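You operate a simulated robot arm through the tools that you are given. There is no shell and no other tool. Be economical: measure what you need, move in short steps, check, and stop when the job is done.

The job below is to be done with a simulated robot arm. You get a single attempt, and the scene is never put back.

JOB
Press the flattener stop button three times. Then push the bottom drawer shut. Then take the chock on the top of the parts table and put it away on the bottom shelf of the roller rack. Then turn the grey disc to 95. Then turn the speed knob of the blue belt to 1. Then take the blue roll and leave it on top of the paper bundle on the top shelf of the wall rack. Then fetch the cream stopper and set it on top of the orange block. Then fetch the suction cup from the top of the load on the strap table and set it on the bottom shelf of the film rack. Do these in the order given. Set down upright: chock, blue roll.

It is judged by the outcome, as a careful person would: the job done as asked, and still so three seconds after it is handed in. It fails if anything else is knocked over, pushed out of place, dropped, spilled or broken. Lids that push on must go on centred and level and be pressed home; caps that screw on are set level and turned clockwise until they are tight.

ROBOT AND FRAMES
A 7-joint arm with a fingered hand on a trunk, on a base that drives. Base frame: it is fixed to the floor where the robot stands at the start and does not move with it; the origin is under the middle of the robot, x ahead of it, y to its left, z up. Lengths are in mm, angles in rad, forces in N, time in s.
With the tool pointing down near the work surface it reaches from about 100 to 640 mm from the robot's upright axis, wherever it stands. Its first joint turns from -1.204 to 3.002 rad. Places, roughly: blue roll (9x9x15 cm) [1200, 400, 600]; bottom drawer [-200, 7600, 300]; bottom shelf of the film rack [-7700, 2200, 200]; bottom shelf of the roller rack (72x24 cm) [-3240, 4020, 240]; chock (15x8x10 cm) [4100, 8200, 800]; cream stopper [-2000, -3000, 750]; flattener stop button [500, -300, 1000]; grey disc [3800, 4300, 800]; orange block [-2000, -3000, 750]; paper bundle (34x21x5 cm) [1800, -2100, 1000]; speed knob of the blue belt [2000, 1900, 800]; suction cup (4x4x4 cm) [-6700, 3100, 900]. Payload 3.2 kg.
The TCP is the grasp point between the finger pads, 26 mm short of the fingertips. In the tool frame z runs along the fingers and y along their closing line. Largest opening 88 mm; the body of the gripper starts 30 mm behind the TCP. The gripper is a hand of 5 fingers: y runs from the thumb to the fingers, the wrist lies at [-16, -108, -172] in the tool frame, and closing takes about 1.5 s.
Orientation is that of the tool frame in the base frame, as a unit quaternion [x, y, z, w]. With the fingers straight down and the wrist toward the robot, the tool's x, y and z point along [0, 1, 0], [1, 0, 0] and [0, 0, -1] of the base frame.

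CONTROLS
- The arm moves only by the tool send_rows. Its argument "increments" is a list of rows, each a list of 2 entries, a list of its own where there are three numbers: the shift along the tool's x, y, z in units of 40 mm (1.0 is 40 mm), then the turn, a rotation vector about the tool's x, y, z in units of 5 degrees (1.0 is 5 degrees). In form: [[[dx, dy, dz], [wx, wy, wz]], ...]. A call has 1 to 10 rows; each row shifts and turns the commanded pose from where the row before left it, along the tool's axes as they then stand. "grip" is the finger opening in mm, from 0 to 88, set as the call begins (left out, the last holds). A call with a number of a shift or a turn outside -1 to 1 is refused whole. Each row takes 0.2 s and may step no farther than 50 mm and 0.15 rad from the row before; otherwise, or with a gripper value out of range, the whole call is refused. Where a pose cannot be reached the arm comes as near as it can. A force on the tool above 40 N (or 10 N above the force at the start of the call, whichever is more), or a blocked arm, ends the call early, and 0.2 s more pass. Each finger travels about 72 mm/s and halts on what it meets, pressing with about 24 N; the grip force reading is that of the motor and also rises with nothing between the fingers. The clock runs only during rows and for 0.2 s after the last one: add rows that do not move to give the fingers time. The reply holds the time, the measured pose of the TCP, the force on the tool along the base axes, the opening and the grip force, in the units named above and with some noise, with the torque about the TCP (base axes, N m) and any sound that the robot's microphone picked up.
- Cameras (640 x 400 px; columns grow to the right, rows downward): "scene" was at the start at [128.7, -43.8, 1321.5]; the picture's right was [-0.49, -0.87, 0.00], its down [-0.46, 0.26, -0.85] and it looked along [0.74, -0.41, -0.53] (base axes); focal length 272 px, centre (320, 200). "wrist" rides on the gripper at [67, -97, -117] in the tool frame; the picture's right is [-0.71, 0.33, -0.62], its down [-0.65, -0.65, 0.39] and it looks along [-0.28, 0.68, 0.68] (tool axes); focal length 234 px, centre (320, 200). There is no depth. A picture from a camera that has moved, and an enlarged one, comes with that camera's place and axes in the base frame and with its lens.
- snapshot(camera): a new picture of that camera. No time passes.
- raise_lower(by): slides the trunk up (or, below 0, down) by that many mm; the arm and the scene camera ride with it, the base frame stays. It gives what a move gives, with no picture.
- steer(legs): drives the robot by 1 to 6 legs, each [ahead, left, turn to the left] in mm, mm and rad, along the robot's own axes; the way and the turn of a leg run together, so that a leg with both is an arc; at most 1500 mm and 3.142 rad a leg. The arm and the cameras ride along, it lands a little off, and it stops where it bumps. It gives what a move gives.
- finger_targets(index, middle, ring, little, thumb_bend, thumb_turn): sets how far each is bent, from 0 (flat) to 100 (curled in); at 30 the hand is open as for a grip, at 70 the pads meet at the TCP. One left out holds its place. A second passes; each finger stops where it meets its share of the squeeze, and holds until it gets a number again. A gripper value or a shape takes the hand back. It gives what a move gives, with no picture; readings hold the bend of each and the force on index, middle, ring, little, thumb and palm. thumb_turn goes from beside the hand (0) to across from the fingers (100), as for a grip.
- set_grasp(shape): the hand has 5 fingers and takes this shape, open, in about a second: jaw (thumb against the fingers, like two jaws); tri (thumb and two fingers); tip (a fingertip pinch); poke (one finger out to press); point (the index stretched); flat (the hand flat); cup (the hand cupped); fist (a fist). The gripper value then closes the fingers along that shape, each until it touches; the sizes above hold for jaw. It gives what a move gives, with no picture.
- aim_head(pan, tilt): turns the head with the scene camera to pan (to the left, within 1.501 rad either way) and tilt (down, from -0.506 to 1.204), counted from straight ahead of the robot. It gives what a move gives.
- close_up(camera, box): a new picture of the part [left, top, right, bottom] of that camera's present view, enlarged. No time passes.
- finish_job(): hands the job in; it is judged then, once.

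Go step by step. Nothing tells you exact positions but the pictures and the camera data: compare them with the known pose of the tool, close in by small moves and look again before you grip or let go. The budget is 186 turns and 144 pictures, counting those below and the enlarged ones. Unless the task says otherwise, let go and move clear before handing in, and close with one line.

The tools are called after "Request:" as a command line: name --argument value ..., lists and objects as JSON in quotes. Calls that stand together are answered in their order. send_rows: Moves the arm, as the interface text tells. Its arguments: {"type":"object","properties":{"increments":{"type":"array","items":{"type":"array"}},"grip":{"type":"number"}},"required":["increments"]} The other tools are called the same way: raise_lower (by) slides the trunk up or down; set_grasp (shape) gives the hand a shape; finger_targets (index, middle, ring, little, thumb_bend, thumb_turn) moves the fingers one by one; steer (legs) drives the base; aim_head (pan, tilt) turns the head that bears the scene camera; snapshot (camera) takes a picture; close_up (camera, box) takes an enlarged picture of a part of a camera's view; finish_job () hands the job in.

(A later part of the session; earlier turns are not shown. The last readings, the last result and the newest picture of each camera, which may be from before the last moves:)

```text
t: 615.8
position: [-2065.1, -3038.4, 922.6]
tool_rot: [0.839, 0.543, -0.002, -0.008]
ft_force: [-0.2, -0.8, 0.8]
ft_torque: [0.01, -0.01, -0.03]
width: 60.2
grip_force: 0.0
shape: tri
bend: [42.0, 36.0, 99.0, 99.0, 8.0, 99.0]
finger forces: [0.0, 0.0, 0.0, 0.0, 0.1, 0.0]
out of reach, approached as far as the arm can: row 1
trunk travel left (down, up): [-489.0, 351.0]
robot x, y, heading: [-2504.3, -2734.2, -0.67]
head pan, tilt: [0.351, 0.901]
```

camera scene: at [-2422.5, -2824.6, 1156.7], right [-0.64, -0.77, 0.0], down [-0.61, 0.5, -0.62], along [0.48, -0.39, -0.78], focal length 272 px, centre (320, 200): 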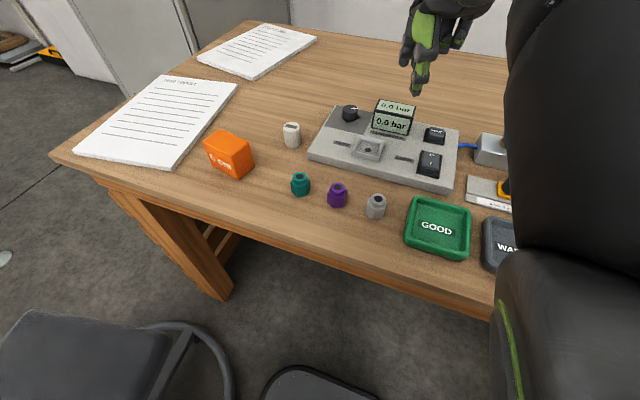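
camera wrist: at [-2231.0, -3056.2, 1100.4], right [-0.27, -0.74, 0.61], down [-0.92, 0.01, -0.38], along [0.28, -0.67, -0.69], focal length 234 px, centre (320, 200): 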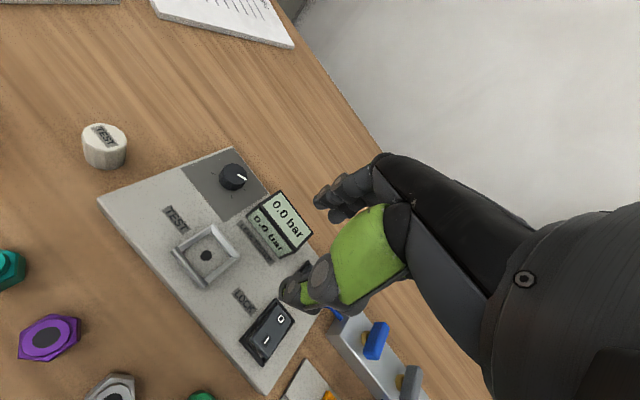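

Now I fine-tune and lower to 882, then check both views.

Request:
send_rows --increments '[[[-0.25, 0.5, 0], [0, 0, 0]], [[0, 0, 0.5], [0, 0, 0]], [[0, 0, 0.5], [0, 0, 0]]]'

Request:
snapshot --camera "wrist"

Request:
aim_head --pan 0.0 --tilt 0.9

Request:
close_up --camera "scene" --box '[180, 60, 400, 240]'

```text
t: 616.6
position: [-2056.7, -3061.8, 881.8]
tool_rot: [0.843, 0.538, 0.007, -0.014]
ft_force: [-0.2, -0.3, -0.2]
ft_torque: [-0.05, -0.01, 0.0]
width: 60.6
grip_force: 0.1
shape: tri
bend: [42.0, 36.0, 99.0, 99.0, 8.0, 99.0]
finger forces: [0.0, 0.0, 0.1, 0.1, 0.1, 0.0]
trunk travel left (down, up): [-489.0, 351.0]
robot x, y, heading: [-2505.8, -2735.6, -0.671]
head pan, tilt: [0.351, 0.901]
```

```text
17 pictures are left
camera wrist: at [-2115.7, -2963.1, 1002.0], right [0.0, -0.8, 0.6], down [-0.87, -0.3, -0.39], along [0.5, -0.52, -0.7], focal length 234 px, centre (320, 200)
```

wrist: 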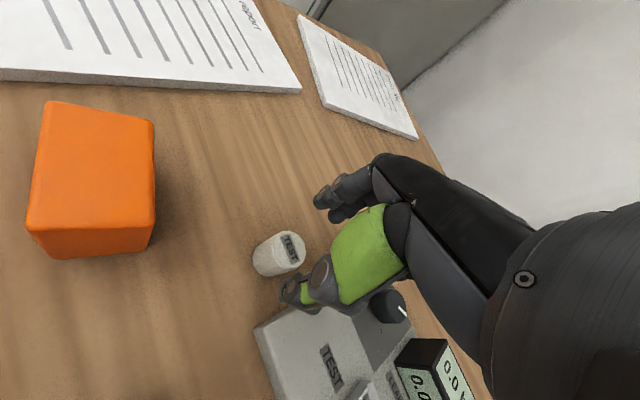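

```text
t: 617.5
position: [-2056.0, -3059.1, 886.1]
tool_rot: [0.841, 0.54, 0.008, -0.01]
ft_force: [-0.2, -0.2, 0.9]
ft_torque: [0.0, 0.0, 0.0]
width: 60.5
grip_force: 0.0
shape: tri
bend: [42.0, 36.0, 99.0, 99.0, 8.0, 99.0]
finger forces: [0.1, 0.0, 0.1, 0.1, 0.0, 0.1]
trunk travel left (down, up): [-489.0, 351.0]
robot x, y, heading: [-2508.3, -2733.3, -0.667]
head pan, tilt: [0.0, 0.901]
```

```text
2.22 times, centred on (290, 150) of scene
camera zoom: at [-2407.8, -2811.4, 1156.7], right [-0.62, -0.78, 0.0], down [-0.61, 0.49, -0.62], along [0.49, -0.39, -0.78], focal length 604 px, centre (387, 311)
```

zoom: 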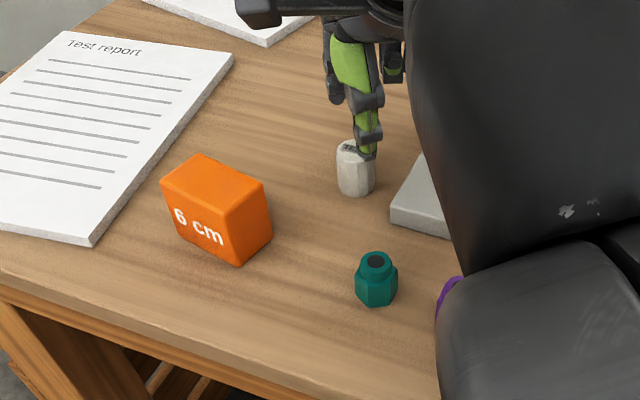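

Stopper confirmed at [-2055, -3055]; it is roughly 35 mm wide and 45 mm tall. I open wider, shift 5 mm and lower to grasp height.

Request:
send_rows --increments '[[[0.12, 0, 0], [0, 0, 0]], [[0, 0, 0.4], [0, 0, 0]], [[0, 0, 0.4], [0, 0, 0]], [[0, 0, 0.25], [0, 0, 0]]]' --grip 84

Request:
close_up --camera "scene" --box '[180, 60, 400, 240]'

```text
t: 618.5
position: [-2052.5, -3053.7, 846.3]
tool_rot: [0.842, 0.54, 0.01, -0.01]
ft_force: [0.2, -0.8, -0.3]
ft_torque: [-0.01, 0.01, 0.01]
width: 83.8
grip_force: 0.1
shape: tri
bend: [32.0, 30.0, 99.0, 99.0, 27.0, 97.0]
finger forces: [0.0, 0.1, 0.1, 0.0, 0.0, 0.0]
trunk travel left (down, up): [-489.0, 351.0]
robot x, y, heading: [-2501.0, -2732.1, -0.669]
head pan, tilt: [0.0, 0.901]
```

```text
2.22 times, centred on (290, 150) of scene
camera zoom: at [-2407.7, -2811.5, 1156.7], right [-0.62, -0.78, 0.0], down [-0.61, 0.49, -0.62], along [0.49, -0.39, -0.78], focal length 604 px, centre (387, 311)
```

zoom: 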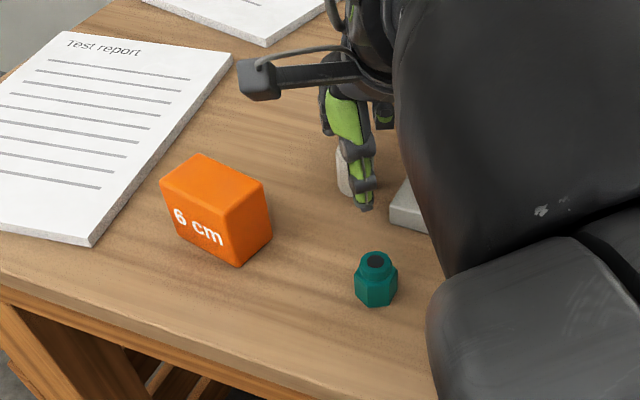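

The thumb is down in front of the stopper. I close.

Request:
send_rows --increments '[[[0, 0, 0], [0, 0, 0]], [[0, 0, 0], [0, 0, 0]], [[0, 0, 0], [0, 0, 0]], [[0, 0, 0], [0, 0, 0]], [[0, 0, 0], [0, 0, 0]], [[0, 0, 0], [0, 0, 0]], [[0, 0, 0], [0, 0, 0]]]' --grip 0

Request:
send_rows --increments '[[[0, 0, -0.5], [0, 0, 0]], [[0, 0, -0.9], [0, 0, 0]], [[0, 0, -0.9], [0, 0, 0]]]'

Request:
snapshot --camera "wrist"

```text
t: 620.0
position: [-2053.0, -3054.2, 843.3]
tool_rot: [0.842, 0.539, 0.009, -0.011]
ft_force: [0.2, 1.2, 1.7]
ft_torque: [0.02, -0.02, 0.03]
width: 23.8
grip_force: 23.4
shape: tri
bend: [62.0, 52.0, 100.0, 100.0, 44.0, 100.0]
finger forces: [9.9, 11.2, 0.0, 0.1, 20.5, 0.0]
trunk travel left (down, up): [-489.0, 351.0]
robot x, y, heading: [-2503.5, -2733.1, -0.672]
head pan, tilt: [0.0, 0.901]
```

```text
t: 620.9
position: [-2054.8, -3054.5, 937.5]
tool_rot: [0.84, 0.542, 0.008, -0.009]
ft_force: [0.0, -1.1, -0.5]
ft_torque: [0.03, 0.03, 0.01]
width: 23.3
grip_force: 24.3
shape: tri
bend: [62.0, 52.0, 100.0, 100.0, 44.0, 100.0]
finger forces: [9.5, 11.2, 0.0, 0.0, 20.2, 0.0]
trunk travel left (down, up): [-489.0, 351.0]
robot x, y, heading: [-2505.1, -2732.8, -0.675]
head pan, tilt: [0.0, 0.901]
```

```text
14 pictures are left
camera wrist: at [-2114.7, -2954.7, 1056.9], right [0.01, -0.8, 0.61], down [-0.86, -0.31, -0.4], along [0.51, -0.52, -0.69], focal length 234 px, centre (320, 200)
```

wrist: 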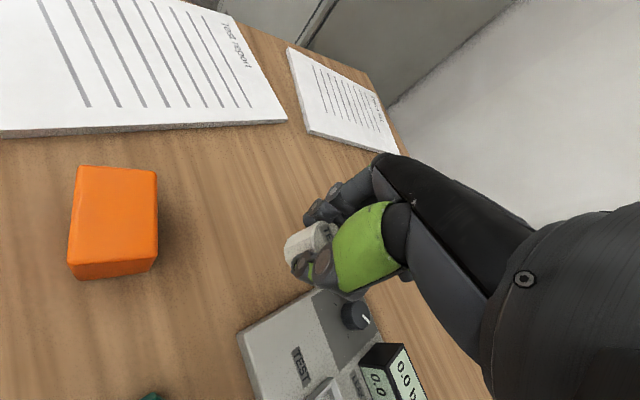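

The stopper is held. The block's top centre is [-2045, -2930]; I move over it.

Request:
send_rows --increments '[[[0.74, -0.26, 0], [0, 0, 0]], [[0.74, -0.26, 0], [0, 0, 0]], [[0.73, -0.26, 0], [0, 0, 0]], [[0.73, -0.27, 0], [0, 0, 0]]]'

```text
t: 621.9
position: [-2062.0, -3032.1, 931.7]
tool_rot: [0.839, 0.544, 0.006, -0.011]
ft_force: [-0.5, 0.3, -0.3]
ft_torque: [-0.03, 0.03, -0.03]
width: 23.3
grip_force: 23.6
shape: tri
bend: [62.0, 52.0, 100.0, 100.0, 44.0, 100.0]
finger forces: [9.5, 11.3, 0.1, 0.0, 20.2, 0.0]
out of reach, approached as far as the arm can: row 1, 2, 3, 4
trunk travel left (down, up): [-489.0, 351.0]
robot x, y, heading: [-2508.5, -2737.2, -0.671]
head pan, tilt: [0.0, 0.901]
```

I turn the robot left 0.19 to swing the hand over the block.

Request:
steer --legs '[[0, 0, 0.19]]'

Request:
send_rows --increments '[[[0, 0, 0], [0, 0, 0]]]'

```text
t: 623.0
position: [-2013.9, -2941.7, 931.1]
tool_rot: [0.783, 0.622, 0.005, -0.01]
ft_force: [-0.1, 0.3, -0.3]
ft_torque: [0.01, 0.02, -0.01]
width: 23.1
grip_force: 23.9
shape: tri
bend: [62.0, 52.0, 100.0, 100.0, 44.0, 100.0]
finger forces: [9.5, 11.4, 0.0, 0.0, 20.3, 0.0]
trunk travel left (down, up): [-489.0, 351.0]
robot x, y, heading: [-2508.5, -2734.6, -0.485]
head pan, tilt: [0.0, 0.901]
```

```text
t: 623.4
position: [-2013.5, -2943.5, 932.5]
tool_rot: [0.783, 0.621, 0.006, -0.012]
ft_force: [0.0, -0.2, -0.5]
ft_torque: [-0.01, -0.01, -0.02]
width: 23.2
grip_force: 23.6
shape: tri
bend: [62.0, 52.0, 100.0, 100.0, 44.0, 100.0]
finger forces: [9.6, 11.2, 0.1, 0.0, 20.1, 0.0]
trunk travel left (down, up): [-489.0, 351.0]
robot x, y, heading: [-2508.4, -2734.9, -0.484]
head pan, tilt: [0.0, 0.901]
```

Request:
send_rows --increments '[[[0.07, -0.42, 0], [0, 0, 0]], [[0.08, -0.42, 0], [0, 0, 0]]]'

Request:
snapshot --camera "wrist"

Request:
close_up --camera "scene" --box '[220, 60, 440, 240]'

```text
t: 624.0
position: [-2013.5, -2943.2, 932.5]
tool_rot: [0.783, 0.622, 0.007, -0.011]
ft_force: [0.5, -0.4, -0.2]
ft_torque: [0.04, 0.01, 0.01]
width: 23.2
grip_force: 24.6
shape: tri
bend: [62.0, 52.0, 100.0, 100.0, 44.0, 100.0]
finger forces: [9.7, 11.4, 0.0, 0.0, 20.2, 0.1]
out of reach, approached as far as the arm can: row 1, 2
trunk travel left (down, up): [-489.0, 351.0]
robot x, y, heading: [-2509.7, -2735.6, -0.478]
head pan, tilt: [0.0, 0.901]
```

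```text
13 pictures are left
camera wrist: at [-2091.9, -2857.8, 1051.8], right [0.16, -0.78, 0.6], down [-0.79, -0.47, -0.4], along [0.6, -0.41, -0.69], focal length 234 px, centre (320, 200)
```

wrist: 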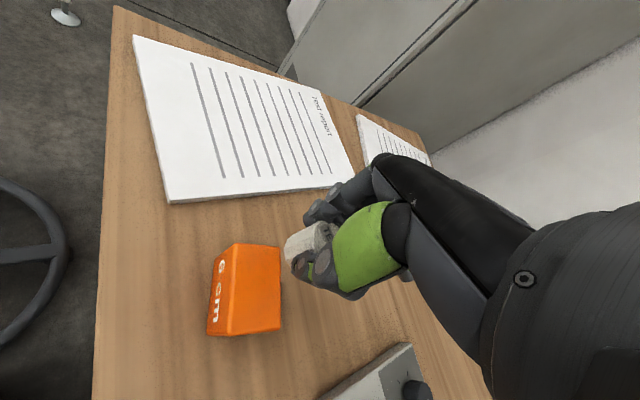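

```text
2.22 times, centred on (330, 150) of scene
camera zoom: at [-2394.8, -2791.5, 1156.7], right [-0.46, -0.89, 0.0], down [-0.7, 0.36, -0.62], along [0.55, -0.29, -0.78], focal length 604 px, centre (298, 311)
```

zoom: 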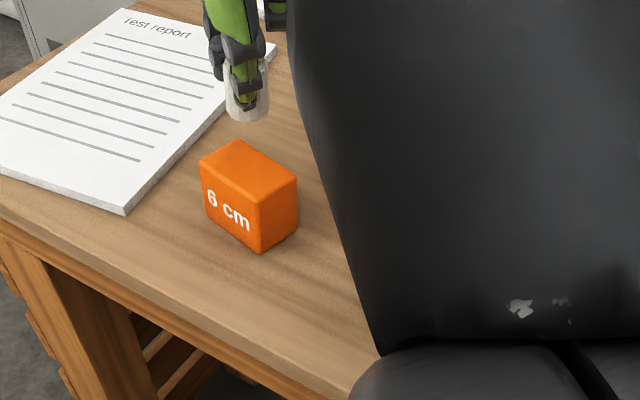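

I cannot pull the hand further in, so I move the base back 29 mm to bring the stopper over the block.

Request:
steer --legs '[[-30, -2, 0]]'

Request:
close_up --camera "scene" --box '[220, 60, 440, 240]'

```text
t: 624.8
position: [-2041.3, -2931.0, 933.6]
tool_rot: [0.783, 0.622, 0.006, -0.011]
ft_force: [-0.5, 0.1, 0.5]
ft_torque: [0.02, -0.01, 0.04]
width: 23.4
grip_force: 24.0
shape: tri
bend: [62.0, 52.0, 100.0, 100.0, 44.0, 100.0]
finger forces: [9.6, 11.3, 0.0, 0.0, 20.2, 0.1]
trunk travel left (down, up): [-489.0, 351.0]
robot x, y, heading: [-2532.3, -2721.2, -0.481]
head pan, tilt: [0.0, 0.901]
```

```text
2.22 times, centred on (330, 150) of scene
camera zoom: at [-2423.2, -2779.0, 1156.8], right [-0.46, -0.89, 0.0], down [-0.69, 0.36, -0.62], along [0.55, -0.29, -0.78], focal length 604 px, centre (298, 311)
```

zoom: 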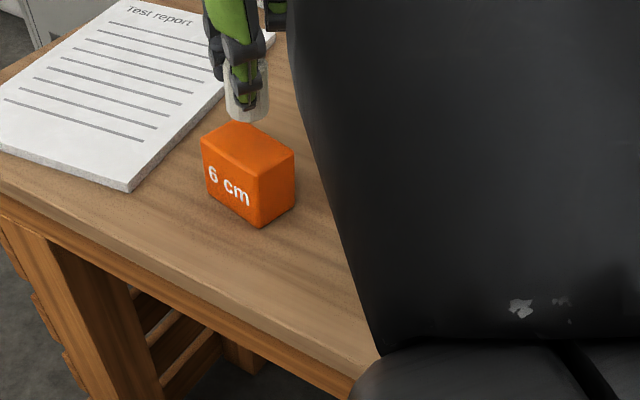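

Laterally centred. I lower by trunk in small steps to feel contact.

Request:
raise_lower --by -22

Request:
raise_lower --by -5

Request:
close_up --camera "scene" --box '[250, 60, 400, 180]'

```text
t: 625.5
position: [-2040.8, -2932.4, 910.5]
tool_rot: [0.783, 0.622, 0.007, -0.012]
ft_force: [-0.4, -0.1, -0.8]
ft_torque: [-0.01, 0.02, -0.01]
width: 23.4
grip_force: 23.8
shape: tri
bend: [62.0, 52.0, 100.0, 100.0, 44.0, 100.0]
finger forces: [9.6, 11.2, 0.1, 0.1, 20.1, 0.1]
trunk travel left (down, up): [-467.0, 373.0]
robot x, y, heading: [-2536.6, -2721.9, -0.48]
head pan, tilt: [0.0, 0.901]
```

```text
t: 626.0
position: [-2040.7, -2931.5, 905.9]
tool_rot: [0.783, 0.621, 0.007, -0.012]
ft_force: [0.3, 0.0, -1.0]
ft_torque: [0.0, -0.01, -0.03]
width: 23.3
grip_force: 24.6
shape: tri
bend: [62.0, 52.0, 100.0, 100.0, 44.0, 100.0]
finger forces: [9.6, 11.2, 0.1, 0.0, 20.2, 0.0]
trunk travel left (down, up): [-462.0, 378.0]
robot x, y, heading: [-2533.6, -2720.0, -0.48]
head pan, tilt: [0.0, 0.901]
```

```text
3.33 times, centred on (325, 120) of scene
camera zoom: at [-2422.2, -2779.4, 1129.7], right [-0.46, -0.89, 0.0], down [-0.7, 0.36, -0.62], along [0.55, -0.29, -0.78], focal length 906 px, centre (303, 467)
```

zoom: 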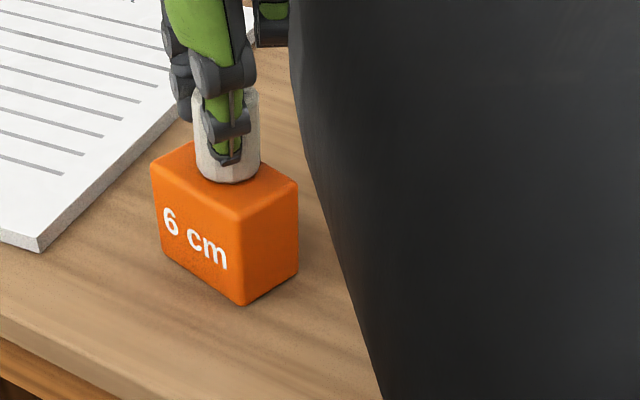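

Nearly touching, well centred. A few more mm.

Request:
raise_lower --by -3

Request:
raise_lower --by -3

```text
t: 626.5
position: [-2040.8, -2929.8, 902.4]
tool_rot: [0.783, 0.622, 0.006, -0.011]
ft_force: [1.6, 0.5, 4.5]
ft_torque: [-0.04, 0.03, 0.04]
width: 23.4
grip_force: 24.0
shape: tri
bend: [62.0, 52.0, 100.0, 100.0, 44.0, 100.0]
finger forces: [10.1, 12.0, 0.0, 0.0, 20.8, 0.0]
trunk travel left (down, up): [-459.0, 381.0]
robot x, y, heading: [-2533.7, -2723.9, -0.483]
head pan, tilt: [0.0, 0.901]
```

```text
t: 627.1
position: [-2041.5, -2930.8, 902.5]
tool_rot: [0.784, 0.621, 0.009, -0.008]
ft_force: [2.7, -0.8, 17.0]
ft_torque: [-0.02, -0.03, 0.02]
width: 23.6
grip_force: 24.1
shape: tri
bend: [62.0, 51.0, 100.0, 100.0, 44.0, 100.0]
finger forces: [11.4, 14.0, 0.0, 0.0, 22.3, 0.1]
trunk travel left (down, up): [-456.0, 384.0]
robot x, y, heading: [-2533.0, -2720.4, -0.482]
head pan, tilt: [0.0, 0.901]
```

Contact. I relax 3 mm and open.

Request:
raise_lower --by 3

Request:
send_rows --increments '[[[0, 0, 0], [0, 0, 0]], [[0, 0, 0], [0, 0, 0]], [[0, 0, 0], [0, 0, 0]], [[0, 0, 0], [0, 0, 0]], [[0, 0, 0], [0, 0, 0]], [[0, 0, 0], [0, 0, 0]]]' --grip 80

Request:
raise_lower --by 150

Request:
close_up --camera "scene" --box '[220, 60, 440, 280]'

```text
t: 627.6
position: [-2042.1, -2930.4, 902.9]
tool_rot: [0.782, 0.623, 0.007, -0.011]
ft_force: [2.6, -1.1, 10.8]
ft_torque: [-0.03, -0.05, 0.0]
width: 23.9
grip_force: 24.2
shape: tri
bend: [62.0, 51.0, 100.0, 100.0, 44.0, 100.0]
finger forces: [11.1, 14.0, 0.0, 0.1, 21.7, 0.1]
trunk travel left (down, up): [-459.0, 381.0]
robot x, y, heading: [-2534.0, -2720.6, -0.485]
head pan, tilt: [0.0, 0.901]
```

```text
t: 629.0
position: [-2040.3, -2931.9, 902.0]
tool_rot: [0.783, 0.622, 0.006, -0.011]
ft_force: [-0.4, 0.3, 1.1]
ft_torque: [0.02, 0.03, 0.06]
width: 79.6
grip_force: 0.0
shape: tri
bend: [34.0, 31.0, 99.0, 99.0, 14.0, 98.0]
finger forces: [0.0, 0.0, 0.0, 0.0, 0.1, 0.1]
trunk travel left (down, up): [-459.0, 381.0]
robot x, y, heading: [-2527.9, -2721.1, -0.477]
head pan, tilt: [0.0, 0.901]
```

```text
t: 630.7
position: [-2039.5, -2931.6, 1051.9]
tool_rot: [0.783, 0.622, 0.006, -0.012]
ft_force: [-0.4, -0.1, -1.2]
ft_torque: [0.02, 0.02, 0.01]
width: 79.6
grip_force: 0.1
shape: tri
bend: [34.0, 31.0, 99.0, 99.0, 14.0, 98.0]
finger forces: [0.0, 0.1, 0.0, 0.1, 0.1, 0.1]
trunk travel left (down, up): [-609.0, 231.0]
robot x, y, heading: [-2533.9, -2722.5, -0.478]
head pan, tilt: [0.0, 0.901]
```

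```text
1.82 times, centred on (330, 170) of scene
camera zoom: at [-2422.1, -2779.5, 1276.7], right [-0.46, -0.89, 0.0], down [-0.7, 0.36, -0.62], along [0.55, -0.29, -0.78], focal length 494 px, centre (302, 254)
```

zoom: 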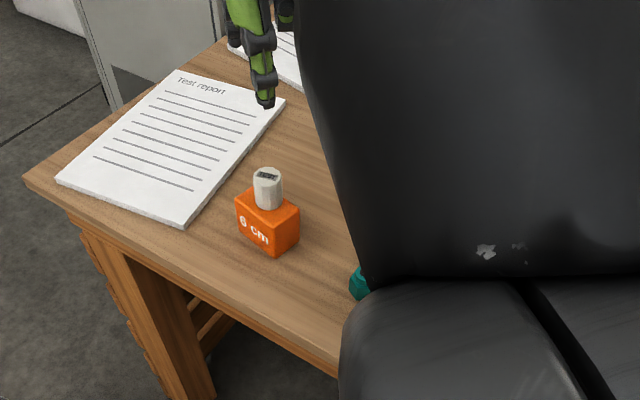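

The stopper stands on the orange block. Last job: the suction cup. I drive north past the stool's west side and up the open floor to near the roller rack.

Request:
steer --legs '[[-341, 298, 0], [-235, 779, 0], [-730, 1300, 0], [-730, 1300, 0], [-730, 1300, 0], [0, 0, -2.9]]'

Request:
aim_head --pan 0.0 --tilt 0.25

Request:
snapshot --camera "scene"

```text
t: 641.4
position: [-2073.1, -901.7, 1052.3]
tool_rot: [0.777, 0.63, 0.008, -0.012]
ft_force: [1.1, 0.7, -0.6]
ft_torque: [0.01, 0.03, 0.01]
width: 79.5
grip_force: 0.1
shape: tri
bend: [34.0, 31.0, 99.0, 99.0, 14.0, 98.0]
finger forces: [0.1, 0.0, 0.1, 0.0, 0.0, 0.0]
trunk travel left (down, up): [-609.0, 231.0]
robot x, y, heading: [-2573.6, -704.3, -0.458]
head pan, tilt: [0.0, 0.901]
stopped in leg 3: the robot was blocked; the commanded pose is now the measured one
```

```text
t: 642.4
position: [-2074.6, -901.4, 1052.5]
tool_rot: [0.777, 0.629, 0.009, -0.011]
ft_force: [-0.7, 0.7, -0.6]
ft_torque: [-0.01, 0.02, 0.04]
width: 79.6
grip_force: 0.0
shape: tri
bend: [34.0, 31.0, 99.0, 99.0, 14.0, 98.0]
finger forces: [0.0, 0.0, 0.0, 0.1, 0.0, 0.0]
trunk travel left (down, up): [-609.0, 231.0]
robot x, y, heading: [-2570.3, -700.7, -0.459]
head pan, tilt: [0.0, 0.25]
```

```text
8 pictures are left
camera scene: at [-2443.6, -765.6, 1333.6], right [-0.44, -0.9, 0.0], down [-0.22, 0.11, -0.97], along [0.87, -0.43, -0.25], focal length 272 px, centre (320, 200)
```

scene: 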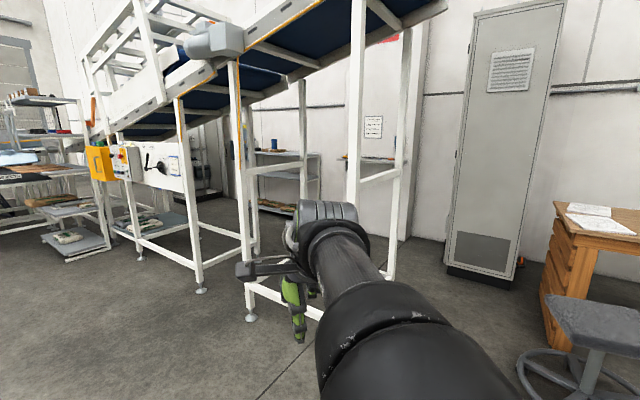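

Something at the left blocks me there, so I swing east onto the floor I know is clear and go up.

Request:
steer --legs '[[646, 431, 0], [-152, 872, 0], [-152, 872, 0], [-578, 606, 0], [-578, 606, 0], [0, 0, -2.9]]'

Request:
steer --legs '[[840, -20, 0]]'

Request:
snapshot --camera "scene"

```text
t: 670.0
position: [-2343.7, 2740.2, 1052.3]
tool_rot: [0.728, -0.685, 0.013, 0.007]
ft_force: [-0.5, -0.1, 0.1]
ft_torque: [0.03, -0.01, 0.0]
width: 79.6
grip_force: 0.0
shape: tri
bend: [34.0, 31.0, 99.0, 99.0, 14.0, 98.0]
finger forces: [0.0, 0.0, 0.0, 0.0, 0.0, 0.1]
trunk travel left (down, up): [-609.0, 231.0]
robot x, y, heading: [-1812.2, 2677.7, 2.951]
head pan, tilt: [0.0, 0.25]
```

```text
t: 674.4
position: [-3159.3, 2915.0, 1053.4]
tool_rot: [0.729, -0.684, 0.012, 0.007]
ft_force: [-0.9, -0.7, 0.7]
ft_torque: [0.0, -0.03, 0.02]
width: 79.5
grip_force: 0.0
shape: tri
bend: [34.0, 31.0, 99.0, 99.0, 14.0, 98.0]
finger forces: [0.1, 0.1, 0.0, 0.1, 0.0, 0.0]
trunk travel left (down, up): [-609.0, 231.0]
robot x, y, heading: [-2623.3, 2854.8, 2.949]
head pan, tilt: [0.0, 0.25]
```

```text
7 pictures are left
camera scene: at [-2765.9, 2883.5, 1333.7], right [0.19, 0.98, 0.0], down [0.24, -0.05, -0.97], along [-0.95, 0.18, -0.25], focal length 272 px, centre (320, 200)
```

scene: 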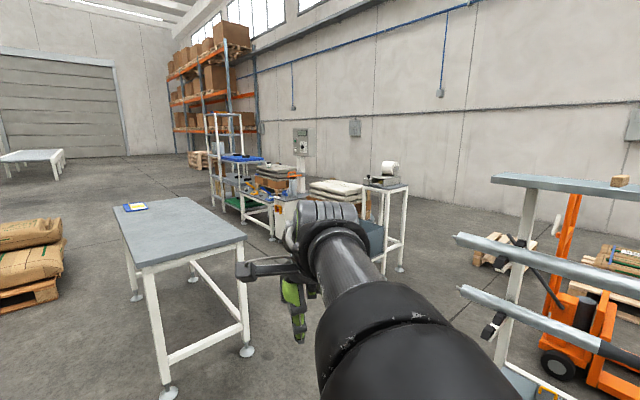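

The strap table with its load shows near pixel (280, 165). One zoom to find the suction cup.

Request:
close_up --camera "scene" --box '[190, 100, 330, 240]'

```text
2.86 times, centred on (260, 170) of scene
camera zoom: at [-2765.9, 2883.5, 1333.7], right [0.19, 0.98, 0.0], down [0.24, -0.05, -0.97], along [-0.95, 0.18, -0.25], focal length 777 px, centre (491, 286)
```

zoom: 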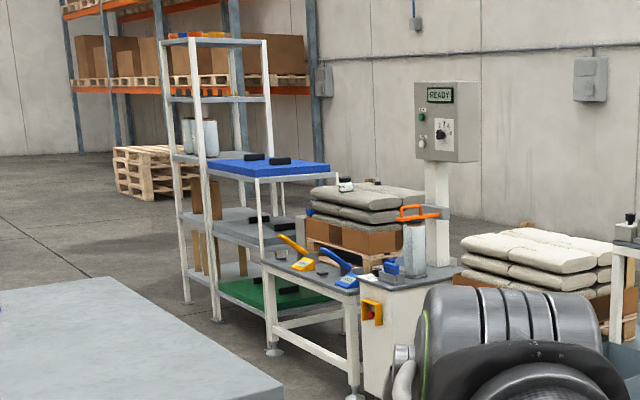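

I drive nearer, stopping well short, and look.

Request:
steer --legs '[[1329, -143, 0], [943, 388, 0]]'

Request:
aim_head --pan 0.1 --tilt 0.4

Request:
snapshot --camera "scene"

```text
t: 686.0
position: [-5438.2, 3106.0, 1053.3]
tool_rot: [0.728, -0.686, 0.013, 0.008]
ft_force: [-0.2, 0.1, 0.0]
ft_torque: [-0.03, -0.05, -0.01]
width: 79.8
grip_force: 0.0
shape: tri
bend: [34.0, 31.0, 99.0, 99.0, 14.0, 98.0]
finger forces: [0.0, 0.0, 0.1, 0.1, 0.0, 0.0]
trunk travel left (down, up): [-609.0, 231.0]
robot x, y, heading: [-4903.6, 3044.5, 2.945]
head pan, tilt: [0.0, 0.25]
```

```text
t: 686.7
position: [-5438.2, 3104.9, 1053.7]
tool_rot: [0.728, -0.686, 0.013, 0.006]
ft_force: [0.1, -0.1, -0.5]
ft_torque: [0.01, -0.01, 0.02]
width: 79.7
grip_force: 0.1
shape: tri
bend: [34.0, 31.0, 99.0, 99.0, 14.0, 98.0]
finger forces: [0.1, 0.0, 0.1, 0.0, 0.0, 0.1]
trunk travel left (down, up): [-609.0, 231.0]
robot x, y, heading: [-4900.9, 3041.5, 2.95]
head pan, tilt: [0.099, 0.4]
```

```text
5 pictures are left
camera scene: at [-5046.5, 3063.2, 1319.8], right [0.09, 1.0, 0.0], down [0.39, -0.04, -0.92], along [-0.92, 0.09, -0.39], focal length 272 px, centre (320, 200)
```

scene: 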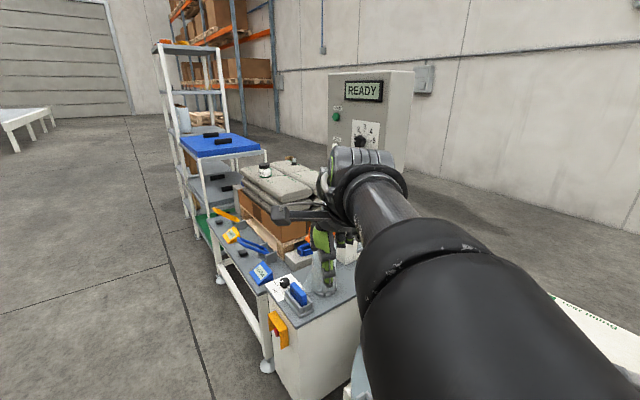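

The suction cup is at about [-6429, 2909, 900], on the load's front left, reachable from the table's left side. I raise the hand, drive to a stand-off there, and turn to face it.

Request:
raise_lower --by 100

Request:
steer --legs '[[905, 1016, 0], [0, 0, -0.857]]'

```text
t: 688.0
position: [-5438.9, 3105.6, 1152.9]
tool_rot: [0.728, -0.686, 0.013, 0.007]
ft_force: [-1.1, -0.6, -0.9]
ft_torque: [0.01, 0.02, 0.0]
width: 79.8
grip_force: 0.0
shape: tri
bend: [34.0, 31.0, 99.0, 99.0, 14.0, 98.0]
finger forces: [0.1, 0.1, 0.0, 0.0, 0.0, 0.0]
trunk travel left (down, up): [-709.0, 131.0]
robot x, y, heading: [-4904.8, 3047.6, 2.944]
head pan, tilt: [0.099, 0.4]
```

```text
t: 697.0
position: [-6292.0, 2664.1, 1152.9]
tool_rot: [-0.376, 0.927, -0.009, -0.011]
ft_force: [-1.0, 0.6, -0.6]
ft_torque: [-0.07, -0.03, -0.01]
width: 79.6
grip_force: 0.1
shape: tri
bend: [34.0, 31.0, 99.0, 99.0, 14.0, 98.0]
finger forces: [0.0, 0.0, 0.1, 0.1, 0.1, 0.0]
trunk travel left (down, up): [-709.0, 131.0]
robot x, y, heading: [-5985.0, 2219.1, 2.095]
head pan, tilt: [0.099, 0.4]
```

I drive ahead 250 so the hand nears the cup, then look closely.

Request:
steer --legs '[[250, 0, 0]]'

Request:
raise_lower --by -130

Request:
aim_head --pan 0.1 --tilt 0.75

Request:
snapshot --camera "wrist"

```text
t: 698.9
position: [-6418.5, 2883.9, 1153.9]
tool_rot: [-0.378, 0.926, -0.008, -0.012]
ft_force: [0.3, 0.1, -0.1]
ft_torque: [-0.02, -0.01, 0.01]
width: 79.9
grip_force: 0.0
shape: tri
bend: [34.0, 31.0, 99.0, 99.0, 14.0, 98.0]
finger forces: [0.0, 0.0, 0.1, 0.0, 0.0, 0.0]
trunk travel left (down, up): [-709.0, 131.0]
robot x, y, heading: [-6113.4, 2439.6, 2.094]
head pan, tilt: [0.099, 0.4]
```

```text
t: 700.4
position: [-6418.5, 2882.8, 1024.3]
tool_rot: [-0.378, 0.926, -0.009, -0.011]
ft_force: [0.0, -0.2, 0.3]
ft_torque: [-0.01, 0.0, 0.0]
width: 79.9
grip_force: 0.0
shape: tri
bend: [34.0, 31.0, 99.0, 99.0, 14.0, 98.0]
finger forces: [0.1, 0.0, 0.0, 0.1, 0.0, 0.0]
trunk travel left (down, up): [-579.0, 261.0]
robot x, y, heading: [-6116.3, 2442.3, 2.094]
head pan, tilt: [0.099, 0.4]
```

```text
t: 701.3
position: [-6418.5, 2883.0, 1022.9]
tool_rot: [-0.378, 0.926, -0.009, -0.012]
ft_force: [0.5, -0.8, 0.6]
ft_torque: [-0.01, -0.01, -0.01]
width: 79.9
grip_force: 0.0
shape: tri
bend: [34.0, 31.0, 99.0, 99.0, 14.0, 98.0]
finger forces: [0.0, 0.0, 0.0, 0.0, 0.0, 0.0]
trunk travel left (down, up): [-579.0, 261.0]
robot x, y, heading: [-6115.0, 2442.5, 2.099]
head pan, tilt: [0.099, 0.75]
```

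```text
4 pictures are left
camera wrist: at [-6395.7, 2771.0, 1143.5], right [0.28, 0.75, 0.6], down [0.92, -0.02, -0.4], along [-0.29, 0.66, -0.69], focal length 234 px, centre (320, 200)
```

wrist: 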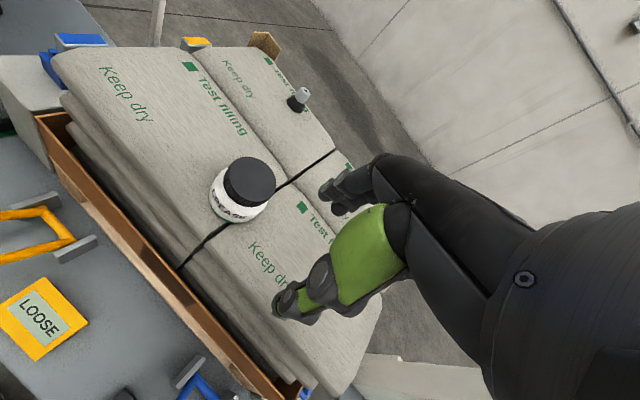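

That is a grease jar; the suction cup is the small black piece with a grey stem farther back, at about [-6721, 3043, 886]. I raise a bit, shift left along the table, and see how far the arm can extend.

Request:
raise_lower --by 40

Request:
steer --legs '[[60, 180, 0]]'

Request:
send_rows --increments '[[[0, 0.9, 0], [0, 0, 0]], [[0, 0.9, 0], [0, 0, 0]], [[0, 0.9, 0], [0, 0, 0]], [[0, 0.9, 0], [0, 0, 0]]]' --grip 70

```text
t: 702.1
position: [-6418.2, 2882.9, 1063.2]
tool_rot: [-0.379, 0.925, -0.008, -0.012]
ft_force: [0.7, -0.1, 0.1]
ft_torque: [0.05, -0.01, 0.01]
width: 79.7
grip_force: 0.0
shape: tri
bend: [34.0, 31.0, 99.0, 99.0, 14.0, 98.0]
finger forces: [0.0, 0.0, 0.0, 0.1, 0.0, 0.0]
trunk travel left (down, up): [-619.0, 221.0]
robot x, y, heading: [-6117.1, 2439.5, 2.091]
head pan, tilt: [0.099, 0.75]
```

```text
t: 703.6
position: [-6603.1, 2844.7, 1063.0]
tool_rot: [-0.377, 0.926, -0.008, -0.011]
ft_force: [-0.6, 0.9, -0.1]
ft_torque: [-0.02, -0.01, -0.01]
width: 79.8
grip_force: 0.0
shape: tri
bend: [34.0, 31.0, 99.0, 99.0, 14.0, 98.0]
finger forces: [0.0, 0.0, 0.0, 0.0, 0.1, 0.0]
trunk travel left (down, up): [-619.0, 221.0]
robot x, y, heading: [-6301.4, 2407.9, 2.094]
head pan, tilt: [0.099, 0.75]
```

```text
t: 704.6
position: [-6645.0, 2952.1, 1053.5]
tool_rot: [-0.375, 0.927, -0.009, -0.015]
ft_force: [0.1, 0.0, 0.2]
ft_torque: [-0.02, -0.02, -0.01]
width: 70.6
grip_force: 0.0
shape: tri
bend: [38.0, 33.0, 99.0, 99.0, 8.0, 98.0]
finger forces: [0.0, 0.0, 0.0, 0.0, 0.0, 0.0]
out of reach, approached as far as the arm can: row 1, 2, 3, 4
trunk travel left (down, up): [-619.0, 221.0]
robot x, y, heading: [-6301.4, 2405.5, 2.095]
head pan, tilt: [0.099, 0.75]
```

The arm reaches about 117 mm short. The right-hand side reaches farther, so I turn the robot left, yaw the hand back and pitch it forward.

Request:
steer --legs '[[0, 0, 0.45]]'

Request:
send_rows --increments '[[[0, 0, 0], [0, 0, 1]], [[0, 0, 0], [0, 0, 1]], [[0, 0, 0], [0, 0, 1]], [[0, 0, 0], [0, 0, 1]], [[0, 0, 0], [0, 0, 1]], [[0, 0, 0], [0, 0, 1]], [[0, 0, 0], [0, 0, 1]]]'

Request:
send_rows --increments '[[[0, 0, 0], [-1, 0, 0]], [[0, 0, 0], [-1, 0, 0]], [[0, 0, 0], [-1, 0, 0]], [[0, 0, 0], [-1, 0, 0]], [[0, 0, 0], [-1, 0, 0]], [[0, 0, 0], [-1, 0, 0]], [[0, 0, 0], [-1, 0, 0]]]'

```text
t: 706.4
position: [-6808.4, 2774.5, 1056.8]
tool_rot: [-0.549, 0.836, -0.01, -0.014]
ft_force: [-0.4, -0.5, -0.2]
ft_torque: [0.03, 0.04, 0.0]
width: 70.4
grip_force: 0.0
shape: tri
bend: [38.0, 33.0, 99.0, 99.0, 8.0, 98.0]
finger forces: [0.0, 0.1, 0.0, 0.0, 0.0, 0.1]
trunk travel left (down, up): [-619.0, 221.0]
robot x, y, heading: [-6281.8, 2401.7, 2.49]
head pan, tilt: [0.099, 0.75]
stopped in leg 1: the robot was blocked; the commanded pose is now the measured one
```

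```text
t: 708.0
position: [-6642.7, 2951.8, 1036.2]
tool_rot: [-0.27, 0.962, -0.02, -0.02]
ft_force: [0.0, 0.1, 0.5]
ft_torque: [-0.01, -0.01, 0.03]
width: 70.4
grip_force: 0.1
shape: tri
bend: [38.0, 33.0, 99.0, 99.0, 8.0, 98.0]
finger forces: [0.1, 0.0, 0.0, 0.0, 0.0, 0.1]
out of reach, approached as far as the arm can: row 1, 2, 3, 4, 5, 6, 7
trunk travel left (down, up): [-619.0, 221.0]
robot x, y, heading: [-6280.0, 2399.4, 2.487]
head pan, tilt: [0.099, 0.75]
```

```text
t: 709.6
position: [-6644.2, 2949.4, 1037.8]
tool_rot: [-0.257, 0.921, 0.277, -0.092]
ft_force: [0.7, -0.1, 0.2]
ft_torque: [-0.01, 0.0, 0.07]
width: 70.0
grip_force: 0.1
shape: tri
bend: [38.0, 33.0, 99.0, 99.0, 8.0, 98.0]
finger forces: [0.0, 0.0, 0.0, 0.1, 0.1, 0.0]
out of reach, approached as far as the arm can: row 1
trunk travel left (down, up): [-619.0, 221.0]
robot x, y, heading: [-6279.7, 2399.4, 2.488]
head pan, tilt: [0.099, 0.75]
```

The pitched posture works. I move toward a point 60 mm above the cup.

Request:
send_rows --increments '[[[0.09, 0.34, 0.85], [0, 0, 0]], [[0.09, 0.34, 0.85], [0, 0, 0]], [[0.09, 0.34, 0.85], [0, 0, 0]], [[0.08, 0.32, 0.85], [0, 0, 0]]]'

```text
t: 710.6
position: [-6720.3, 3045.2, 954.8]
tool_rot: [-0.256, 0.922, 0.276, -0.091]
ft_force: [-0.2, 0.9, 0.1]
ft_torque: [0.05, 0.0, 0.0]
width: 70.4
grip_force: 0.0
shape: tri
bend: [38.0, 33.0, 99.0, 99.0, 8.0, 98.0]
finger forces: [0.1, 0.1, 0.0, 0.1, 0.1, 0.1]
trunk travel left (down, up): [-619.0, 221.0]
robot x, y, heading: [-6283.6, 2398.5, 2.485]
head pan, tilt: [0.099, 0.75]
```

Reached. I check with the wrist camera.

Request:
snapshot --camera "wrist"

```text
3 pictures are left
camera wrist: at [-6699.8, 2887.9, 999.6], right [0.66, 0.32, 0.68], down [0.71, 0.05, -0.7], along [-0.26, 0.95, -0.19], focal length 234 px, centre (320, 200)
```

wrist: 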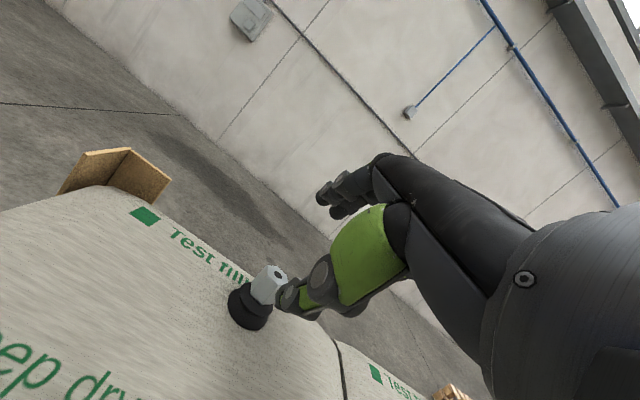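

The grey stem of the cup is at [-6725, 3046, ~893]. I narrow the opening to 44 and move so the fingertips come round the stem, then close.

Request:
send_rows --increments '[[[0, 0, 0], [0, 0, 0]], [[0, 0, 0], [0, 0, 0]], [[0.02, -0.36, 0.37], [0, 0, 0]], [[0.02, -0.35, 0.38], [0, 0, 0]]]' --grip 46

Request:
send_rows --increments '[[[0, 0, 0], [0, 0, 0]], [[0, 0, 0], [0, 0, 0]], [[0, 0, 0], [0, 0, 0]], [[0, 0, 0], [0, 0, 0]], [[0, 0, 0], [0, 0, 0]], [[0, 0, 0], [0, 0, 0]]]' --grip 0

```text
t: 711.6
position: [-6719.5, 3036.2, 914.4]
tool_rot: [-0.256, 0.922, 0.275, -0.092]
ft_force: [0.1, 0.3, 0.6]
ft_torque: [-0.03, 0.01, -0.02]
width: 46.6
grip_force: 0.1
shape: tri
bend: [48.0, 41.0, 99.0, 99.0, 33.0, 99.0]
finger forces: [0.0, 0.0, 0.0, 0.0, 0.1, 0.0]
trunk travel left (down, up): [-619.0, 221.0]
robot x, y, heading: [-6281.0, 2398.5, 2.493]
head pan, tilt: [0.099, 0.75]
```

```text
t: 713.0
position: [-6718.7, 3033.9, 917.3]
tool_rot: [-0.256, 0.921, 0.279, -0.092]
ft_force: [-0.5, -1.6, 8.9]
ft_torque: [0.18, 0.03, 0.02]
width: 0.0
grip_force: 24.3
shape: tri
bend: [70.0, 71.0, 100.0, 100.0, 85.0, 100.0]
finger forces: [0.0, 0.1, 0.0, 0.0, 0.0, 0.0]
trunk travel left (down, up): [-619.0, 221.0]
robot x, y, heading: [-6281.7, 2399.9, 2.491]
head pan, tilt: [0.099, 0.75]
```

The tips closed just above the stem, pressing on it. I reopen, lower 16 mm and close again.

Request:
send_rows --increments '[[[0, 0, 0], [0, 0, 0]], [[0, 0, 0], [0, 0, 0]], [[0, 0, 0], [0, 0, 0]], [[0, 0, 0], [0, 0, 0]], [[0, -0.11, 0.165], [0, 0, 0]], [[0, -0.11, 0.165], [0, 0, 0]]]' --grip 46

Request:
send_rows --increments '[[[0, 0, 0], [0, 0, 0]], [[0, 0, 0], [0, 0, 0]], [[0, 0, 0], [0, 0, 0]], [[0, 0, 0], [0, 0, 0]], [[0, 0, 0], [0, 0, 0]], [[0, 0, 0], [0, 0, 0]]]' --grip 0

```text
t: 714.4
position: [-6719.1, 3035.4, 900.9]
tool_rot: [-0.256, 0.922, 0.278, -0.092]
ft_force: [-0.5, 0.2, 2.1]
ft_torque: [0.11, 0.02, 0.01]
width: 46.7
grip_force: 0.1
shape: tri
bend: [48.0, 40.0, 99.0, 99.0, 34.0, 100.0]
finger forces: [0.2, 2.4, 0.0, 0.1, 0.0, 0.0]
trunk travel left (down, up): [-619.0, 221.0]
robot x, y, heading: [-6285.6, 2399.3, 2.489]
head pan, tilt: [0.099, 0.75]
```

```text
t: 715.8
position: [-6718.4, 3034.7, 900.6]
tool_rot: [-0.256, 0.922, 0.277, -0.091]
ft_force: [-1.2, -1.6, 7.2]
ft_torque: [0.24, 0.12, 0.02]
width: 10.2
grip_force: 23.7
shape: tri
bend: [58.0, 41.0, 100.0, 100.0, 86.0, 100.0]
finger forces: [0.1, 12.5, 0.0, 0.1, 15.4, 0.0]
trunk travel left (down, up): [-619.0, 221.0]
robot x, y, heading: [-6284.3, 2397.4, 2.491]
head pan, tilt: [0.099, 0.75]
```

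It holds something between thumb and middle finger. I lift 40 mm and check with one close-up.

Request:
send_rows --increments '[[[0, 0.28, -0.41], [0, 0, 0]], [[0, 0.28, -0.41], [0, 0, 0]]]'

Request:
close_up --camera "wrist" --box '[180, 180, 400, 360]'

```text
t: 716.4
position: [-6718.4, 3036.7, 938.4]
tool_rot: [-0.256, 0.922, 0.276, -0.091]
ft_force: [-0.2, 0.2, 0.4]
ft_torque: [0.01, -0.02, 0.02]
width: 9.4
grip_force: 23.9
shape: tri
bend: [58.0, 42.0, 100.0, 100.0, 86.0, 100.0]
finger forces: [0.0, 12.2, 0.0, 0.0, 16.6, 0.0]
trunk travel left (down, up): [-619.0, 221.0]
robot x, y, heading: [-6285.8, 2399.2, 2.484]
head pan, tilt: [0.099, 0.75]
```

```text
2.22 times, centred on (290, 270) of wrist
camera zoom: at [-6697.7, 2879.7, 982.8], right [0.66, 0.32, 0.68], down [0.71, 0.05, -0.7], along [-0.26, 0.95, -0.19], focal length 520 px, centre (387, 44)
```

zoom: 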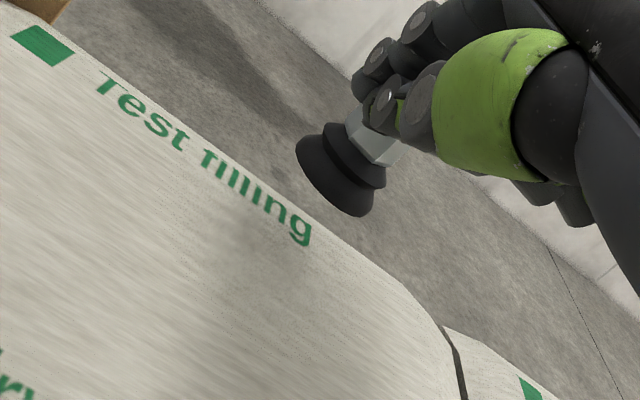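

The suction cup is held by its stem. I raise it and drive to the film rack's open left side.

Request:
raise_lower --by 130

Request:
steer --legs '[[-416, 172, 0], [797, 1126, 0], [0, 0, -0.394]]'

Request:
raise_lower --by -300

Request:
aim_head --pan 0.0 --tilt 0.75

```text
t: 717.9
position: [-6720.3, 3037.4, 1068.4]
tool_rot: [-0.255, 0.922, 0.276, -0.091]
ft_force: [0.3, -0.5, -0.8]
ft_torque: [-0.02, 0.0, 0.02]
width: 9.5
grip_force: 24.0
shape: tri
bend: [58.0, 42.0, 100.0, 100.0, 86.0, 100.0]
finger forces: [0.1, 12.5, 0.1, 0.0, 16.7, 0.0]
trunk travel left (down, up): [-749.0, 91.0]
robot x, y, heading: [-6279.2, 2396.0, 2.489]
head pan, tilt: [0.099, 0.75]
```

```text
t: 725.7
position: [-7549.3, 2382.8, 1068.3]
tool_rot: [-0.201, 0.935, 0.278, -0.087]
ft_force: [0.1, -1.2, 0.0]
ft_torque: [0.01, -0.02, -0.03]
width: 9.3
grip_force: 24.2
shape: tri
bend: [59.0, 43.0, 100.0, 100.0, 86.0, 100.0]
finger forces: [0.1, 12.4, 0.1, 0.1, 16.8, 0.0]
trunk travel left (down, up): [-749.0, 91.0]
robot x, y, heading: [-7184.6, 1680.9, 2.421]
head pan, tilt: [0.099, 0.75]
stopped in leg 2: the robot was blocked; the commanded pose is now the measured one
```

```text
t: 727.1
position: [-7537.4, 2382.1, 977.3]
tool_rot: [-0.186, 0.93, 0.304, -0.092]
ft_force: [4.2, -0.7, 12.1]
ft_torque: [0.38, 0.06, -0.2]
width: 10.2
grip_force: 24.0
shape: tri
bend: [58.0, 41.0, 100.0, 100.0, 86.0, 100.0]
finger forces: [0.0, 18.7, 0.1, 0.1, 20.1, 0.1]
trunk travel left (down, up): [-629.0, 211.0]
robot x, y, heading: [-7184.9, 1687.3, 2.42]
head pan, tilt: [0.099, 0.75]
stopped: the force on the tool passed its limit at 43 N (the readings are from after the stop); the commanded pose is now the measured one
```

```text
t: 727.8
position: [-7539.7, 2382.2, 976.9]
tool_rot: [-0.19, 0.93, 0.301, -0.093]
ft_force: [11.9, -5.0, 22.9]
ft_torque: [0.73, 0.09, -0.35]
width: 11.1
grip_force: 23.9
shape: tri
bend: [58.0, 40.0, 100.0, 100.0, 86.0, 100.0]
finger forces: [0.0, 22.0, 0.1, 0.0, 21.4, 0.0]
trunk travel left (down, up): [-629.0, 211.0]
robot x, y, heading: [-7183.6, 1686.7, 2.422]
head pan, tilt: [0.0, 0.75]
```

The arm seems to have met the rack, and the cup pressed on a shelf. I raise at once and look.

Request:
raise_lower --by 70

Request:
snapshot --camera "scene"

```text
t: 728.9
position: [-7549.9, 2388.7, 1036.5]
tool_rot: [-0.192, 0.931, 0.296, -0.091]
ft_force: [-0.8, -0.4, 0.1]
ft_torque: [-0.01, -0.03, 0.04]
width: 9.6
grip_force: 23.7
shape: tri
bend: [58.0, 42.0, 100.0, 100.0, 86.0, 100.0]
finger forces: [0.0, 16.4, 0.1, 0.0, 0.0, 0.0]
trunk travel left (down, up): [-699.0, 141.0]
robot x, y, heading: [-7185.2, 1689.8, 2.419]
head pan, tilt: [0.0, 0.75]
```

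```text
1 pictures are left
camera scene: at [-7277.3, 1788.6, 1377.8], right [0.66, 0.75, -0.01], down [0.51, -0.46, -0.73], along [-0.55, 0.47, -0.68], focal length 272 px, centre (320, 200)
```

scene: 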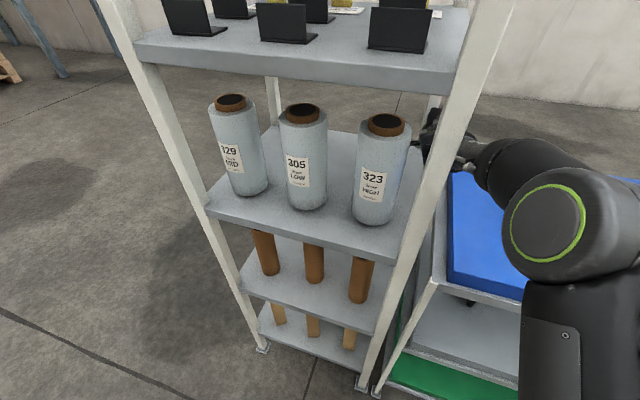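

The forearm had passed beside the rack post over the blue cart; nothing fell. I raise a little, back out the way I came, then draw off outward.

Request:
raise_lower --by 60

Request:
steer --legs '[[-214, -337, 0], [-379, 128, 0]]'

```text
t: 729.9
position: [-7549.5, 2387.7, 1098.8]
tool_rot: [-0.192, 0.931, 0.296, -0.092]
ft_force: [-0.2, -0.2, -0.1]
ft_torque: [0.0, 0.0, -0.02]
width: 9.3
grip_force: 23.4
shape: tri
bend: [58.0, 42.0, 100.0, 100.0, 86.0, 100.0]
finger forces: [0.0, 16.1, 0.0, 0.0, 0.1, 0.1]
trunk travel left (down, up): [-759.0, 81.0]
robot x, y, heading: [-7184.7, 1682.4, 2.417]
head pan, tilt: [0.0, 0.75]
```

```text
t: 734.5
position: [-6982.1, 2136.7, 1103.4]
tool_rot: [-0.198, 0.929, 0.3, -0.088]
ft_force: [0.6, 0.4, -1.6]
ft_torque: [-0.01, 0.04, 0.02]
width: 9.3
grip_force: 23.7
shape: tri
bend: [58.0, 42.0, 100.0, 100.0, 86.0, 100.0]
finger forces: [0.0, 16.0, 0.1, 0.1, 0.0, 0.0]
trunk travel left (down, up): [-759.0, 81.0]
robot x, y, heading: [-6606.8, 1447.4, 2.419]
head pan, tilt: [0.0, 0.75]
```

I draw the hand back 150, drive so it hangs in front of the rack's left face, and lower it.

Request:
send_rows --increments '[[[0, -0.75, -0.55], [0, 0, 0]], [[0, -0.75, -0.55], [0, 0, 0]], [[0, -0.75, -0.55], [0, 0, 0]], [[0, -0.75, -0.55], [0, 0, 0]]]'

Request:
steer --legs '[[311, 453, 0]]'

```text
t: 735.5
position: [-6917.5, 2000.2, 1104.4]
tool_rot: [-0.197, 0.928, 0.302, -0.089]
ft_force: [-0.7, -0.4, -0.8]
ft_torque: [0.0, 0.0, 0.0]
width: 9.4
grip_force: 24.5
shape: tri
bend: [59.0, 43.0, 100.0, 100.0, 86.0, 100.0]
finger forces: [0.0, 15.1, 0.1, 0.0, 0.1, 0.0]
trunk travel left (down, up): [-759.0, 81.0]
robot x, y, heading: [-6607.5, 1447.0, 2.429]
head pan, tilt: [0.0, 0.75]
```

```text
t: 738.6
position: [-7450.3, 1866.0, 1101.7]
tool_rot: [-0.195, 0.93, 0.301, -0.087]
ft_force: [0.3, -0.1, -0.1]
ft_torque: [0.0, 0.05, -0.03]
width: 9.5
grip_force: 24.2
shape: tri
bend: [59.0, 43.0, 100.0, 100.0, 86.0, 100.0]
finger forces: [0.0, 15.1, 0.0, 0.1, 0.0, 0.0]
trunk travel left (down, up): [-759.0, 81.0]
robot x, y, heading: [-7141.7, 1314.3, 2.419]
head pan, tilt: [0.0, 0.75]
```

Request:
raise_lower --by -400

Request:
raise_lower --by -340

Request:
send_rows --increments '[[[0, -0.4, 0.55], [0, 0, 0]], [[0, -0.4, 0.55], [0, 0, 0]]]'

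```text
t: 742.5
position: [-7448.9, 1865.7, 704.0]
tool_rot: [-0.195, 0.93, 0.3, -0.087]
ft_force: [-0.1, 1.1, -0.3]
ft_torque: [0.03, 0.01, 0.01]
width: 9.4
grip_force: 24.1
shape: tri
bend: [59.0, 43.0, 100.0, 100.0, 86.0, 100.0]
finger forces: [0.0, 15.2, 0.0, 0.0, 0.1, 0.0]
trunk travel left (down, up): [-359.0, 481.0]
robot x, y, heading: [-7139.6, 1310.7, 2.418]
head pan, tilt: [0.0, 0.75]
```

```text
t: 745.8
position: [-7449.7, 1865.4, 364.1]
tool_rot: [-0.196, 0.929, 0.3, -0.088]
ft_force: [-0.3, -0.2, 0.2]
ft_torque: [-0.03, 0.0, -0.04]
width: 9.4
grip_force: 24.2
shape: tri
bend: [59.0, 43.0, 100.0, 100.0, 86.0, 100.0]
finger forces: [0.1, 15.0, 0.1, 0.0, 0.0, 0.0]
trunk travel left (down, up): [-19.0, 821.0]
robot x, y, heading: [-7141.7, 1310.2, 2.422]
head pan, tilt: [0.0, 0.75]
```

```text
t: 746.4
position: [-7451.0, 1865.4, 309.1]
tool_rot: [-0.196, 0.929, 0.3, -0.089]
ft_force: [0.7, 0.2, -0.6]
ft_torque: [0.0, 0.03, -0.02]
width: 9.3
grip_force: 23.7
shape: tri
bend: [59.0, 43.0, 100.0, 100.0, 86.0, 100.0]
finger forces: [0.0, 15.0, 0.0, 0.1, 0.2, 0.0]
trunk travel left (down, up): [-19.0, 821.0]
robot x, y, heading: [-7140.3, 1310.3, 2.417]
head pan, tilt: [0.0, 0.75]
```

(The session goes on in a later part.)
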